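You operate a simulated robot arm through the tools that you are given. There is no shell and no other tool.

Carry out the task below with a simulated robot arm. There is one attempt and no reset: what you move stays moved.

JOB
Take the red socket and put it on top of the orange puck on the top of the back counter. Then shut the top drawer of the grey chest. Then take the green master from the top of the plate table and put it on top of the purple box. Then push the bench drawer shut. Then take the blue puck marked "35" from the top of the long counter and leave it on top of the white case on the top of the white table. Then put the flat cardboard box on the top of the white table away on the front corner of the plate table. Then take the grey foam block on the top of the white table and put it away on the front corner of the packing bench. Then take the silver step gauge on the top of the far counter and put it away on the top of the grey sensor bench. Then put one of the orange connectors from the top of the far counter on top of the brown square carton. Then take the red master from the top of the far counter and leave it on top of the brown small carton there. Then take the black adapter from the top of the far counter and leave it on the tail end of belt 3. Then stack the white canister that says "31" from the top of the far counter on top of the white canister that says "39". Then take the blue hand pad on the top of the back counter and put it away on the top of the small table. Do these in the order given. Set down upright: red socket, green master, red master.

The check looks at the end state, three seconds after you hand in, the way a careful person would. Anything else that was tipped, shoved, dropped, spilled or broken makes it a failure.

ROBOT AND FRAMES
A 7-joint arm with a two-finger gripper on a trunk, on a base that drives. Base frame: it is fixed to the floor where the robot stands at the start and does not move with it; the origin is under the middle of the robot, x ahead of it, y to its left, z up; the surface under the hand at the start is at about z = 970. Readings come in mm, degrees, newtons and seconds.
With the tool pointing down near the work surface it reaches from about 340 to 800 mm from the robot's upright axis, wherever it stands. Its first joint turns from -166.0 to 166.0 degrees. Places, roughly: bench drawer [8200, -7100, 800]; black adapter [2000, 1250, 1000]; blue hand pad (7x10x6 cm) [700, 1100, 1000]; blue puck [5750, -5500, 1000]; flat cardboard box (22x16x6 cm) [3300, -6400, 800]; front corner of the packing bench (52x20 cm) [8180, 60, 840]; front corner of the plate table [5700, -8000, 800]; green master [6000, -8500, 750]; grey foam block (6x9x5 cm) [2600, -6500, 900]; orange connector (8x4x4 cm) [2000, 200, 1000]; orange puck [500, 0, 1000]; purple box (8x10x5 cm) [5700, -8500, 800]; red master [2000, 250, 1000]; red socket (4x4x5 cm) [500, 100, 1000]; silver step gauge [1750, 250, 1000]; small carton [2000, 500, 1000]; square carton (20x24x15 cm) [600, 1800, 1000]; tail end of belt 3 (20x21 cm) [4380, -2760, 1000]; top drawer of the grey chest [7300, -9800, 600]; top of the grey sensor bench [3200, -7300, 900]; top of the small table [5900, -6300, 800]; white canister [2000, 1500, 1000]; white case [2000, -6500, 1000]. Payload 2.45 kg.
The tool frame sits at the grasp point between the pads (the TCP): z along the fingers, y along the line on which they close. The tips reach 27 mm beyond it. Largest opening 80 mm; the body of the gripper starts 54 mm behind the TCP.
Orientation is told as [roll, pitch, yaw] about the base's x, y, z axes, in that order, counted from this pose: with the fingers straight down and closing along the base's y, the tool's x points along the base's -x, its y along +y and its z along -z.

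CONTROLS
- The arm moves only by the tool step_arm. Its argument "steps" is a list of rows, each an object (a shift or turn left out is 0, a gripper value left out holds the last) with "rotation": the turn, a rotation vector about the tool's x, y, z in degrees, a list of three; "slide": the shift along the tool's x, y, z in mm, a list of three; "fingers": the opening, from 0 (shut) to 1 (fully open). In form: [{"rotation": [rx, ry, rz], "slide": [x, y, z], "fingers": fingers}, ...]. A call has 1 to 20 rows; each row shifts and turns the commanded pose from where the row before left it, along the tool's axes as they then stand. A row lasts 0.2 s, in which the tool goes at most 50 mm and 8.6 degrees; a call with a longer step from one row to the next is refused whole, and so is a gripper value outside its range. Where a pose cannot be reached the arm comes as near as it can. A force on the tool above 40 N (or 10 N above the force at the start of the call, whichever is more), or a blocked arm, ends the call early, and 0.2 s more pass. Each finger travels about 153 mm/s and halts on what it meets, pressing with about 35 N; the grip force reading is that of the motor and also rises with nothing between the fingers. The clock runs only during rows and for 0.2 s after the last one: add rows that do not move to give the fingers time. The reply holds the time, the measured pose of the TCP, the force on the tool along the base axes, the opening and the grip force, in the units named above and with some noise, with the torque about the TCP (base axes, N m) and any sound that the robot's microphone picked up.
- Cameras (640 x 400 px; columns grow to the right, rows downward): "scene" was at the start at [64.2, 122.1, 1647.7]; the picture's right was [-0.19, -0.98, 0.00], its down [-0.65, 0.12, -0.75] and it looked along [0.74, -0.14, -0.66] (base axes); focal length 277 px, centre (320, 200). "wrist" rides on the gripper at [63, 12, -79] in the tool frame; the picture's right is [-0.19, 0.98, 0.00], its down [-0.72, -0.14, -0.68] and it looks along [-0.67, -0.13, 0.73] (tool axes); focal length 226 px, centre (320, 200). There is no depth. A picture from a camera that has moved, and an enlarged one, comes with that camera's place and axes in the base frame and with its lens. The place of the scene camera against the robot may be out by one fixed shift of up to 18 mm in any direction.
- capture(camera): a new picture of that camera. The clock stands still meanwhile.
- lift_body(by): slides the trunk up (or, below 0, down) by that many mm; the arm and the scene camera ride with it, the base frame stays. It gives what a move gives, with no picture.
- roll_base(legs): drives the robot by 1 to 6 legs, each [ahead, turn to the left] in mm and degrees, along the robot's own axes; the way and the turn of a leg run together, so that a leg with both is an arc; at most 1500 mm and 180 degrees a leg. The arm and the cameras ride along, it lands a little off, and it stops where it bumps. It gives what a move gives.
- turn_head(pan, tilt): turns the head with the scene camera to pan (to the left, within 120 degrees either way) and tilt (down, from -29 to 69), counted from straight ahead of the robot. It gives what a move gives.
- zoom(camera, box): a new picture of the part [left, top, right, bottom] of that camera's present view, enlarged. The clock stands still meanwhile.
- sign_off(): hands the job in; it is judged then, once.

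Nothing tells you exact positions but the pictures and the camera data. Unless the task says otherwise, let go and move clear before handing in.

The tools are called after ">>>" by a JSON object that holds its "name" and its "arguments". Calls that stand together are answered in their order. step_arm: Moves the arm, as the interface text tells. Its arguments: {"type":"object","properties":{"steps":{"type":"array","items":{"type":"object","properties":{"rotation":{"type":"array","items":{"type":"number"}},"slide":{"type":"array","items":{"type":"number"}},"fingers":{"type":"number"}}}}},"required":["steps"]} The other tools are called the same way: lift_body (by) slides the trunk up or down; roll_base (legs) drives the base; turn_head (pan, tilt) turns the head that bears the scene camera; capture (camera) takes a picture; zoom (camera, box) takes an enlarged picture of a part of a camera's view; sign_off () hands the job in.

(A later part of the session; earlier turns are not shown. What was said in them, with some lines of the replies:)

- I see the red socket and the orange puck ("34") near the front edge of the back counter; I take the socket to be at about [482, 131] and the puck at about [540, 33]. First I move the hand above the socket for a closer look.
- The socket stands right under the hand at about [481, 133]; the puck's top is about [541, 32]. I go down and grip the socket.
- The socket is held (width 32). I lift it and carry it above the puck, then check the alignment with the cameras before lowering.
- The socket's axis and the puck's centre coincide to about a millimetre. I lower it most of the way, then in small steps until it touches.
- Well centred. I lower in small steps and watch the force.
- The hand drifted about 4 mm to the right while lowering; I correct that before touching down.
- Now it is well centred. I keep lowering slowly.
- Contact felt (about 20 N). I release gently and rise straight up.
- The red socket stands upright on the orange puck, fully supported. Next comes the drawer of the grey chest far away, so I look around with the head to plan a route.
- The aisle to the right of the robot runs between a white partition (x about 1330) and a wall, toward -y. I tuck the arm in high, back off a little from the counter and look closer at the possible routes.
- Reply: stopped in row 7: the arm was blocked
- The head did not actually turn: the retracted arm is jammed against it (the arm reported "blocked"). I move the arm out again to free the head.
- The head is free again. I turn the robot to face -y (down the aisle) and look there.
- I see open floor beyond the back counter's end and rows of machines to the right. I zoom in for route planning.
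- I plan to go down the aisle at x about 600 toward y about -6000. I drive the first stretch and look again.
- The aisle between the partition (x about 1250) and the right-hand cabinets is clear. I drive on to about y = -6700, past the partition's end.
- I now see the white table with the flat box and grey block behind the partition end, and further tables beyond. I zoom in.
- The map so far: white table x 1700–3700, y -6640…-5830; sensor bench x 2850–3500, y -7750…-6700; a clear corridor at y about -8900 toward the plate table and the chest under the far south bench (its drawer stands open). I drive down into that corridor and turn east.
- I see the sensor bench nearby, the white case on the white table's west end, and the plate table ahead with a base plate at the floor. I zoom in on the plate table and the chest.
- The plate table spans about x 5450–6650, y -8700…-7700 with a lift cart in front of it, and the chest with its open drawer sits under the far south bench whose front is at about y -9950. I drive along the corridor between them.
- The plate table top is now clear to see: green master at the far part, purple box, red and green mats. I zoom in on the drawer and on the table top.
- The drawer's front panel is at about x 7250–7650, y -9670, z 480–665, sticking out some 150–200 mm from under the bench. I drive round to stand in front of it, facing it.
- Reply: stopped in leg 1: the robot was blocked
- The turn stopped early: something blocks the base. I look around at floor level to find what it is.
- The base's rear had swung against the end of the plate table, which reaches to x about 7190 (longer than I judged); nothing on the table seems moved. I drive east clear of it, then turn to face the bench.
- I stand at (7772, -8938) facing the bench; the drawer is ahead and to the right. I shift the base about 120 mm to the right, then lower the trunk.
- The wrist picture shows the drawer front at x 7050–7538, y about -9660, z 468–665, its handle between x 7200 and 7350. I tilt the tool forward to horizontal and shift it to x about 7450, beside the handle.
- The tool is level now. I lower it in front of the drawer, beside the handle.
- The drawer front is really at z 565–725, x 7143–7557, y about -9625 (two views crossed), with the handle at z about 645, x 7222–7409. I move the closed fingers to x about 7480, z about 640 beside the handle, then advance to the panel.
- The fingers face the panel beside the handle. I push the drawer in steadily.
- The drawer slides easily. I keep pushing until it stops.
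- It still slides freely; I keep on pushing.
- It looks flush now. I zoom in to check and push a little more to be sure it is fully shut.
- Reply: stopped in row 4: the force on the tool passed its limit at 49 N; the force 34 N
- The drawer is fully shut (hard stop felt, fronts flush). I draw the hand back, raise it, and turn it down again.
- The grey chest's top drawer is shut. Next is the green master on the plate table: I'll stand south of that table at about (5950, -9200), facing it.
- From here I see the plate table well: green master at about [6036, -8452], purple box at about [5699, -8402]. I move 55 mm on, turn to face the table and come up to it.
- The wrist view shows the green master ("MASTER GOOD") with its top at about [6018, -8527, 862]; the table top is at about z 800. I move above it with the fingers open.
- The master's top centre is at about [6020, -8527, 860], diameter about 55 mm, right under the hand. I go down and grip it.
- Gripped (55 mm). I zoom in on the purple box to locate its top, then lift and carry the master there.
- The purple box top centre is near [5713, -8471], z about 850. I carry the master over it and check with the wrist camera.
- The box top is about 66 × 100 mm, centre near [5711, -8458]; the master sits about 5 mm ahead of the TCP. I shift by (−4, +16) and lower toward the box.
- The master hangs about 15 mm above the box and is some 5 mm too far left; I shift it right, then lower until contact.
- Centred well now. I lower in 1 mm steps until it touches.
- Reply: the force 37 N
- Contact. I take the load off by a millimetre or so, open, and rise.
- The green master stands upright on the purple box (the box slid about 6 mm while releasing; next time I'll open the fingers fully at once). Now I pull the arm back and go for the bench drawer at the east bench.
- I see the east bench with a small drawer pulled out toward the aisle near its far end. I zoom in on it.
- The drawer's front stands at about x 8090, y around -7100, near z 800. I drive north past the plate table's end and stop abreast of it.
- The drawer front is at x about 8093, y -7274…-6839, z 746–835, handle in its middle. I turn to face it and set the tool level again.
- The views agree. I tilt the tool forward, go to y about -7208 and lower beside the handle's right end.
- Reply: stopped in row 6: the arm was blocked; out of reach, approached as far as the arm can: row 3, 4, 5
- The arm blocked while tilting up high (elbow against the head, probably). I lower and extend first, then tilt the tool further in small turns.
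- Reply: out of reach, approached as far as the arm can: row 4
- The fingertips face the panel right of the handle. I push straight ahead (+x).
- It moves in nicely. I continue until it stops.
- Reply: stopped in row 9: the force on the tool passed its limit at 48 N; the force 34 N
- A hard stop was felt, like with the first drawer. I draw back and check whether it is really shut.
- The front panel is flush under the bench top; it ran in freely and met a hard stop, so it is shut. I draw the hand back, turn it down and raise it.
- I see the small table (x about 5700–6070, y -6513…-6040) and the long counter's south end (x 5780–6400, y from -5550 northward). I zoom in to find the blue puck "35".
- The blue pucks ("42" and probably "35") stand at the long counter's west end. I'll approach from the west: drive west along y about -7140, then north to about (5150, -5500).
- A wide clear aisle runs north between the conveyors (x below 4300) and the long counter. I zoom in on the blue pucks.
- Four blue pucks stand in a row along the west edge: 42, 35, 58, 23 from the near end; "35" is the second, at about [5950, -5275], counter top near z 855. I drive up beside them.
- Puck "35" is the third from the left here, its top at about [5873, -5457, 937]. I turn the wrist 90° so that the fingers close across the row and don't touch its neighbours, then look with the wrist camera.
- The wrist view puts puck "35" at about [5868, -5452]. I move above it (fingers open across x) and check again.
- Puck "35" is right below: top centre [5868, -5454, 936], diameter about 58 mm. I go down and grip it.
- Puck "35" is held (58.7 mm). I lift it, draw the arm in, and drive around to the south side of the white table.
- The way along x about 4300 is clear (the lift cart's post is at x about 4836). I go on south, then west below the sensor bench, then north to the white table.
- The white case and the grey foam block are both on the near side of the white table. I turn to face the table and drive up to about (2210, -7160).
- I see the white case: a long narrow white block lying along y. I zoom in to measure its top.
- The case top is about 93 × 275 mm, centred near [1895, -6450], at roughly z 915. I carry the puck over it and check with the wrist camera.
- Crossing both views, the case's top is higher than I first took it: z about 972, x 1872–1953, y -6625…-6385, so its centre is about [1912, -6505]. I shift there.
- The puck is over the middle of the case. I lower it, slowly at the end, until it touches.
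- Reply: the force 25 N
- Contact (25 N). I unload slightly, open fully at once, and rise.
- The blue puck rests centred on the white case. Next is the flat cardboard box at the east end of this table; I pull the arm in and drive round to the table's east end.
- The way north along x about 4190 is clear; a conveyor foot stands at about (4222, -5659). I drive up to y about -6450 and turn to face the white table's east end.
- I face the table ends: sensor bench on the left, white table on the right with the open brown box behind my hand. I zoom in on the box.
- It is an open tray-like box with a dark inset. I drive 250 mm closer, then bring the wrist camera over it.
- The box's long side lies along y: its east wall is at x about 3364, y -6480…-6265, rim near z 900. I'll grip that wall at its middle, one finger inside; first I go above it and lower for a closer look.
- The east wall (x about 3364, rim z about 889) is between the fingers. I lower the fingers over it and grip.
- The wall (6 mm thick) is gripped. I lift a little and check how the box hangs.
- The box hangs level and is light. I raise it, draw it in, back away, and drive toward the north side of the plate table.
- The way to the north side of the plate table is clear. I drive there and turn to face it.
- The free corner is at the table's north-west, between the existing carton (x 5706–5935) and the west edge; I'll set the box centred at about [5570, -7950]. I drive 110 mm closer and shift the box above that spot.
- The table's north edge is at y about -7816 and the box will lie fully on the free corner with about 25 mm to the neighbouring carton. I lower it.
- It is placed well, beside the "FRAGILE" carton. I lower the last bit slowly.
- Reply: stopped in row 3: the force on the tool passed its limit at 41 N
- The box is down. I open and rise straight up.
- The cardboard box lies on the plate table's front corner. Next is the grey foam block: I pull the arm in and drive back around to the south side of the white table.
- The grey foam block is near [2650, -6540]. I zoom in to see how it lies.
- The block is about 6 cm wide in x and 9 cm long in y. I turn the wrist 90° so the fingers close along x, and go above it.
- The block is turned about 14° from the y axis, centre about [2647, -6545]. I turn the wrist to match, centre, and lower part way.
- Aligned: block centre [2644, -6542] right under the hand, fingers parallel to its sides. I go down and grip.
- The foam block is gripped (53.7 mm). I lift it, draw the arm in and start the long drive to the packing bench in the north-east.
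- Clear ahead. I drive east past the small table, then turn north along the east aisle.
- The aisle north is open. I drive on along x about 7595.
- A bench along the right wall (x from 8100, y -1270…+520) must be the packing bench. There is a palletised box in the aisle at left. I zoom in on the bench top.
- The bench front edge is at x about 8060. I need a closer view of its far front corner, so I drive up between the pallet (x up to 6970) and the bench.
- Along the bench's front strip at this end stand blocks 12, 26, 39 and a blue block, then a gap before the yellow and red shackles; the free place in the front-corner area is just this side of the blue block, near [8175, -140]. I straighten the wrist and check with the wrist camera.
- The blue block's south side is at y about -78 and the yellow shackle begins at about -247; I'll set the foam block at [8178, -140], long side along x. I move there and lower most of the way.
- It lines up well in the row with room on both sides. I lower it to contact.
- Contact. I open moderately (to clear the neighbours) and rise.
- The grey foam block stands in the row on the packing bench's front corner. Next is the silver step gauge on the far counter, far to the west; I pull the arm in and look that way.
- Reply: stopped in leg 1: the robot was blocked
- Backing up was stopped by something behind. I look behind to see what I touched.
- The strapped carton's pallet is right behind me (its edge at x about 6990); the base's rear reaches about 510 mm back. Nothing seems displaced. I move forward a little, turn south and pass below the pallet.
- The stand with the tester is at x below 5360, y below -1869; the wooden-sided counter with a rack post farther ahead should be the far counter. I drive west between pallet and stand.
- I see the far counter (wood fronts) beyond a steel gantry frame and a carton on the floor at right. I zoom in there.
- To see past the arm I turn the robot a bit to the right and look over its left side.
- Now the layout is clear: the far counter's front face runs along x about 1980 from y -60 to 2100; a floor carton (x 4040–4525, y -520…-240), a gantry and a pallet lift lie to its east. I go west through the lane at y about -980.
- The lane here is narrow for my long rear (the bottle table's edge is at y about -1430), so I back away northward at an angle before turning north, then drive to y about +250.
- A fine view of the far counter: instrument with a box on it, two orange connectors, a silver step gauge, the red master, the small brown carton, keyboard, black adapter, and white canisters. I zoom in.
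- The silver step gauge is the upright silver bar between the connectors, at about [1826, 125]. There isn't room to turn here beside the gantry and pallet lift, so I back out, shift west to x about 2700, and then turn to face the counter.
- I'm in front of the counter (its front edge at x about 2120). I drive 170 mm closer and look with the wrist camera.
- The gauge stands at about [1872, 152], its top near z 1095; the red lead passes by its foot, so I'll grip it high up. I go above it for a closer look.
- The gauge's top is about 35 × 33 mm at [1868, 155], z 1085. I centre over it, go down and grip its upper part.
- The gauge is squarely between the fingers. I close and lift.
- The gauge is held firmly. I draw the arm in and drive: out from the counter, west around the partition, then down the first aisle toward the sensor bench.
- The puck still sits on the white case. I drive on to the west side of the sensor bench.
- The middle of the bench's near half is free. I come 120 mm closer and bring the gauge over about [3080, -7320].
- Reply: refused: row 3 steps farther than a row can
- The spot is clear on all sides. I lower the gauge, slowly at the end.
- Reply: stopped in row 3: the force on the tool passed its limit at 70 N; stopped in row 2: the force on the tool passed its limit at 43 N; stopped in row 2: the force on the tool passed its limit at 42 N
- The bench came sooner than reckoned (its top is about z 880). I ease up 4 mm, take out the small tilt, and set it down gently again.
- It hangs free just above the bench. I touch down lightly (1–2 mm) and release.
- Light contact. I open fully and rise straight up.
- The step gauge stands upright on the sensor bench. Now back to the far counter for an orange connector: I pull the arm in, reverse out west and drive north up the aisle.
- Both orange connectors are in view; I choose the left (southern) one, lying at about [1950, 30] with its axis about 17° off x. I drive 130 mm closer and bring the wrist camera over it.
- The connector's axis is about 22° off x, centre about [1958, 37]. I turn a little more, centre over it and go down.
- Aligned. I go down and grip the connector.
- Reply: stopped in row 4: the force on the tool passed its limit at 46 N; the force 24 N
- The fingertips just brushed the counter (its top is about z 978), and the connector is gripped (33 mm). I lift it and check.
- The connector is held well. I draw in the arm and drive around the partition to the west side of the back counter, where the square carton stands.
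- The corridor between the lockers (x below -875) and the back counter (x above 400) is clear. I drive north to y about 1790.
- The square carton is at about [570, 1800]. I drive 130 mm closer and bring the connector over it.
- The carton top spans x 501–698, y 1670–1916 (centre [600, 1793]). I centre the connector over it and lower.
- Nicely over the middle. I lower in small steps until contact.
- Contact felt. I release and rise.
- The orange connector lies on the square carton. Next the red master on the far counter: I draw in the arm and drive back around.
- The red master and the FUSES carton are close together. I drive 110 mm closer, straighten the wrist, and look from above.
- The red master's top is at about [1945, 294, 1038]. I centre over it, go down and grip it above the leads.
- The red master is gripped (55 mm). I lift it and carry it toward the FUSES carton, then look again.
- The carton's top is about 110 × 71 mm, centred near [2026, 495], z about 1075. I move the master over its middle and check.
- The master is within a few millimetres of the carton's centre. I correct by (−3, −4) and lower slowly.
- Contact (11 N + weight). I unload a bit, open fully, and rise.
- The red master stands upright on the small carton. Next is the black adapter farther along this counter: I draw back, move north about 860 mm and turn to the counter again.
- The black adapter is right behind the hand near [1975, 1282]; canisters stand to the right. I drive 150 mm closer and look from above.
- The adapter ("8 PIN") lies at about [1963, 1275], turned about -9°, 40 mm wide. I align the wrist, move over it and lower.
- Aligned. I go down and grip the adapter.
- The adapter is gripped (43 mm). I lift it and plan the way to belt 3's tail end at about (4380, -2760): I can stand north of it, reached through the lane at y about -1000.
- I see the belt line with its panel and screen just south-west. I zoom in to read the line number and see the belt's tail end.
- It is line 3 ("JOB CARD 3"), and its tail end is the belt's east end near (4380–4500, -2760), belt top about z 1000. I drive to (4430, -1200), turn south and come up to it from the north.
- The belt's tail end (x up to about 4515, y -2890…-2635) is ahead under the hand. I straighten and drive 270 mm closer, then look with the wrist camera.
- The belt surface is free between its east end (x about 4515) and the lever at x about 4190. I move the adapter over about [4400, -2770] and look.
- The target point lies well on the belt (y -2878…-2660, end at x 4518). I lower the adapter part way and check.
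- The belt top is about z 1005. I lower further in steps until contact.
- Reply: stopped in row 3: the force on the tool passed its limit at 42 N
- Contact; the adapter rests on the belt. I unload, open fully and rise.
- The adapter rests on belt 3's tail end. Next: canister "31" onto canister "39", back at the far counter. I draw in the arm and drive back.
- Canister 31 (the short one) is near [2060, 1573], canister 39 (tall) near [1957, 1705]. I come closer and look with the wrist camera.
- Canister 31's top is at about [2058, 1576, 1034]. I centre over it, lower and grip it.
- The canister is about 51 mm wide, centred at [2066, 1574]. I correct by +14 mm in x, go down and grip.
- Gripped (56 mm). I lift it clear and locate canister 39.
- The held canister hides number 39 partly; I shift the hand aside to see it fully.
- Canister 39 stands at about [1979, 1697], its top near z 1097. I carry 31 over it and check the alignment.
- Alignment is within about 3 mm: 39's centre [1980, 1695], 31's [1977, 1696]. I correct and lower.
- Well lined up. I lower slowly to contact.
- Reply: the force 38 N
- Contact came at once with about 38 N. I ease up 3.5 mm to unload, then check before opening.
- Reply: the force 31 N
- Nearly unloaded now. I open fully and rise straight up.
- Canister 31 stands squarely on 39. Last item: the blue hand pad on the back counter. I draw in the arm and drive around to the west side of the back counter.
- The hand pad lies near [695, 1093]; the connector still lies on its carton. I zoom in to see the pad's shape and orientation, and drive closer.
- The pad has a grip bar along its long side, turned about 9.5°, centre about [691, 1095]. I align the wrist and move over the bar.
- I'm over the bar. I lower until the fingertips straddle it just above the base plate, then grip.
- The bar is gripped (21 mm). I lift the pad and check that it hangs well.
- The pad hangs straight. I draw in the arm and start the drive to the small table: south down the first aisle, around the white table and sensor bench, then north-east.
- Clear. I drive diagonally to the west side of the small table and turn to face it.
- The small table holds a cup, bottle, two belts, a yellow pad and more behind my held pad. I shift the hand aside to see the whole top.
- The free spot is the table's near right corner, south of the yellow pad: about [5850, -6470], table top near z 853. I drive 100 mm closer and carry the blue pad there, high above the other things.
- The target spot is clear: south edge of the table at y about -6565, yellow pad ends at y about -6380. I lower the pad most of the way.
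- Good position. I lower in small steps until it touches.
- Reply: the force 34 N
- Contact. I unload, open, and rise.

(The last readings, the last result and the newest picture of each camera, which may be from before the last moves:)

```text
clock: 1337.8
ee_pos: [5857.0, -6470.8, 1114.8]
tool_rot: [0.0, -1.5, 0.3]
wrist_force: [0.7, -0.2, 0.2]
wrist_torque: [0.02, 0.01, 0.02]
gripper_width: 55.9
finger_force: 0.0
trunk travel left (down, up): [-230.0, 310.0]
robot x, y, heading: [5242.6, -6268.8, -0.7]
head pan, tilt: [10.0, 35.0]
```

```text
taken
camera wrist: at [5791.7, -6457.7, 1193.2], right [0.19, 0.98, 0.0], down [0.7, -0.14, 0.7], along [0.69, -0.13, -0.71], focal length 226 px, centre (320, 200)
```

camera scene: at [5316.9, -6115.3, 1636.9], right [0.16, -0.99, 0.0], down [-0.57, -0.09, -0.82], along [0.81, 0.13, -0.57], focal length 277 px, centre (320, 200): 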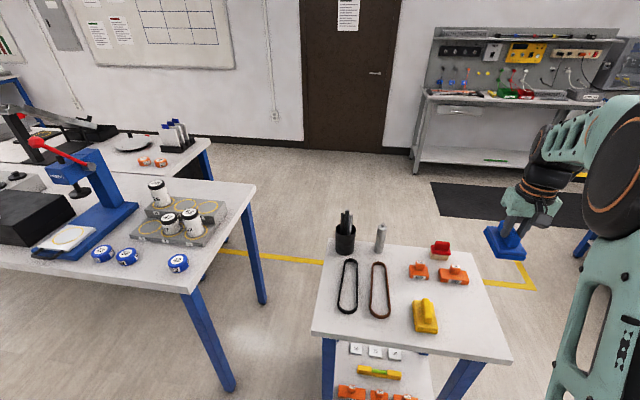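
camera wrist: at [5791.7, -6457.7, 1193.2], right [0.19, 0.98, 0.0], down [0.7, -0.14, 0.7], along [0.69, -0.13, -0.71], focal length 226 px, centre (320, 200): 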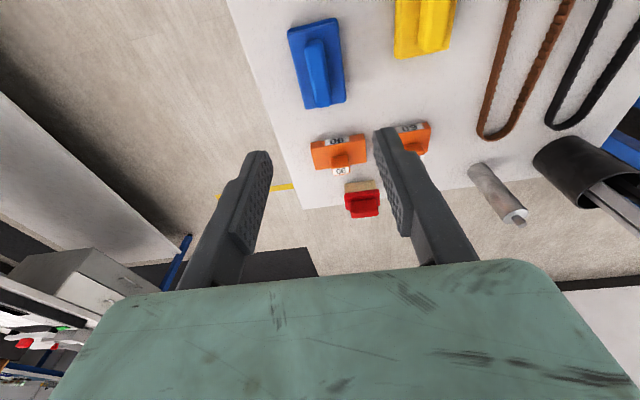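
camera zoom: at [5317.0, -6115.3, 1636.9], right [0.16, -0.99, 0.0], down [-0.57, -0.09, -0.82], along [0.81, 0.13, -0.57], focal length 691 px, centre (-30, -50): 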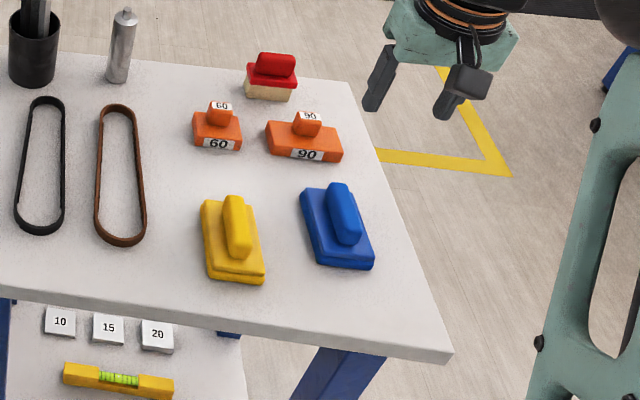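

The blue pad stands on the small table beside the yellow one. Before handing in I pull the hand clear and check some earlier results that can be seen from here.

>>> {"name": "step_arm", "arguments": {"steps": [{"slide": [40, 0, 0]}, {"slide": [40, 20, 0]}, {"slide": [40, 40, 0]}, {}]}}

>>> {"name": "turn_head", "arguments": {"pan": 0, "tilt": 15}}

>>> {"name": "capture", "arguments": {"camera": "scene"}}

>>> {"name": "turn_head", "arguments": {"pan": -70, "tilt": 20}}

>>> {"name": "capture", "arguments": {"camera": "scene"}}

```text
refused: row 3 steps farther than a row can; nothing moved
```

```text
clock: 1338.6
ee_pos: [5856.3, -6470.8, 1114.3]
tool_rot: [-0.1, -1.6, 0.2]
wrist_force: [-0.2, 1.3, 0.2]
wrist_torque: [0.01, 0.01, -0.02]
gripper_width: 55.8
finger_force: 0.0
trunk travel left (down, up): [-230.0, 310.0]
robot x, y, heading: [5247.9, -6264.5, -0.9]
head pan, tilt: [0.0, 15.0]
```

```text
taken
camera scene: at [5323.4, -6130.6, 1668.8], right [-0.02, -1.0, 0.0], down [-0.26, 0.0, -0.97], along [0.97, -0.02, -0.26], focal length 277 px, centre (320, 200)
```

scene: 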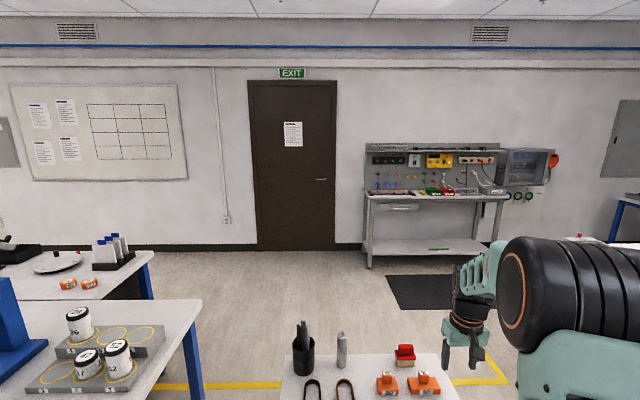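

```text
clock: 1340.0
ee_pos: [5856.8, -6471.0, 1114.7]
tool_rot: [0.0, -1.5, 0.2]
wrist_force: [-1.0, 0.0, -0.2]
wrist_torque: [0.01, -0.01, 0.03]
gripper_width: 56.0
finger_force: 0.1
trunk travel left (down, up): [-230.0, 310.0]
robot x, y, heading: [5245.7, -6267.9, -0.8]
head pan, tilt: [-70.0, 20.0]
```

```text
taken
camera scene: at [5260.5, -6217.2, 1660.8], right [-0.94, -0.33, 0.0], down [-0.11, 0.32, -0.94], along [0.31, -0.89, -0.34], focal length 277 px, centre (320, 200)
```

scene: 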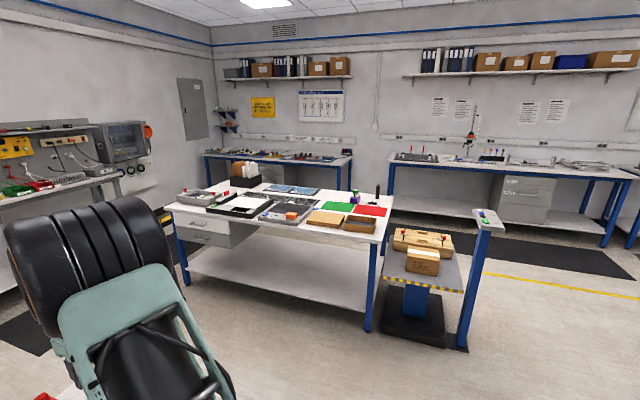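

>>> {"name": "zoom", "arguments": {"camera": "scene", "box": [160, 140, 420, 260]}}

>>> {"name": "turn_head", "arguments": {"pan": 0, "tilt": 15}}

>>> {"name": "zoom", "arguments": {"camera": "scene", "box": [350, 130, 530, 280]}}

>>> {"name": "step_arm", "arguments": {"steps": [{"slide": [40, 0, 0]}, {"slide": [40, 20, 0]}, {"slide": [35, 30, 0]}, {}]}}

```text
2.46 times, centred on (290, 200) of scene
camera zoom: at [5260.5, -6217.2, 1660.8], right [-0.94, -0.33, 0.0], down [-0.11, 0.32, -0.94], along [0.31, -0.89, -0.34], focal length 681 px, centre (394, 200)
```

zoom: 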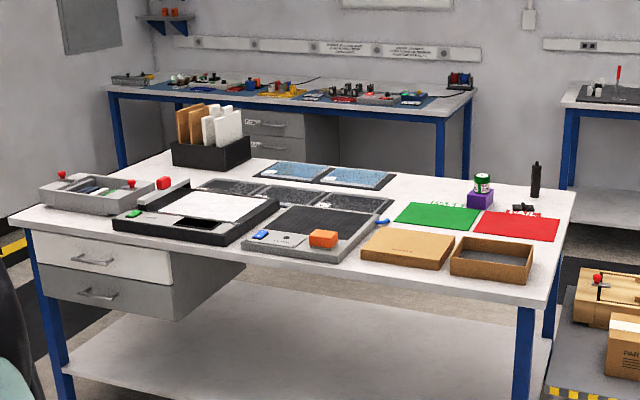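

```text
clock: 1341.4
ee_pos: [5857.1, -6470.4, 1114.8]
tool_rot: [0.0, -1.5, 0.2]
wrist_force: [-0.2, -0.3, -0.1]
wrist_torque: [0.01, -0.04, -0.01]
gripper_width: 56.2
finger_force: 0.0
trunk travel left (down, up): [-230.0, 310.0]
robot x, y, heading: [5247.6, -6263.3, -0.8]
head pan, tilt: [0.0, 15.0]
```

```text
2.67 times, centred on (440, 205) of scene
camera zoom: at [5323.5, -6130.7, 1668.9], right [-0.02, -1.0, 0.0], down [-0.26, 0.0, -0.97], along [0.97, -0.02, -0.26], focal length 738 px, centre (0, 187)
```

zoom: 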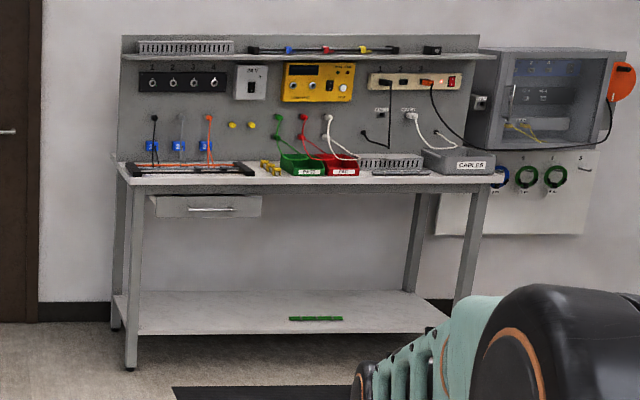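

```text
clock: 1342.4
ee_pos: [5741.9, -6423.0, 1114.8]
tool_rot: [0.0, -1.5, 0.2]
wrist_force: [0.0, 0.7, 0.2]
wrist_torque: [-0.02, -0.04, -0.01]
gripper_width: 56.1
finger_force: 0.0
trunk travel left (down, up): [-230.0, 310.0]
robot x, y, heading: [5244.4, -6264.0, -0.9]
head pan, tilt: [0.0, 15.0]
```

I see both drawers shut, the green master on the purple box, the cardboard box on the plate table's corner, and the blue pad on the small table. Everything has been released and the hand is clear, so I hand the job in.

>>> {"name": "sign_off", "arguments": {}}

```text
The job is handed in.
```

I did all thirteen steps in the order you gave and handed the job in. I couldn't re-check most of the results up close at the end.

**Where each item is now**
- **Red socket:** upright on the orange puck.
- **Top drawer of the grey chest:** pushed in to its stop.
- **Green master:** upright on the purple box.
- **Bench drawer:** pushed in to its stop.
- **Blue puck "35":** on the white case.
- **Flat cardboard box:** on the free front corner of the plate table, beside the "FRAGILE" carton.
- **Grey foam block:** in the row of blocks at the front corner of the packing bench.
- **Silver step gauge:** upright on the sensor bench.
- **Orange connector:** on the brown square carton.
- **Red master:** upright on the small FUSES carton.
- **Black adapter:** on the tail end of belt 3.
- **Canister "31":** on top of canister "39".
- **Blue hand pad:** on the small table, beside the yellow pad.

Just before handing in I could still see both drawers shut, the green master, the cardboard box and the hand pad in place. I checked each of the other items with the cameras right after placing it.

**What could count against the result**
- **Small shifts on release:** the orange puck, the purple box and the square carton each slid about 5–6 mm when I let go of what I set on them.
- **Base bumps:** while turning or backing, the base touched the end of the plate table and the pallet with the strapped carton. Neither looked moved afterwards.
- **Hard contact:** the step gauge met the sensor bench with about 70 N before I eased it up and set it down again. The fingertips also brushed the far counter when I gripped the connector.
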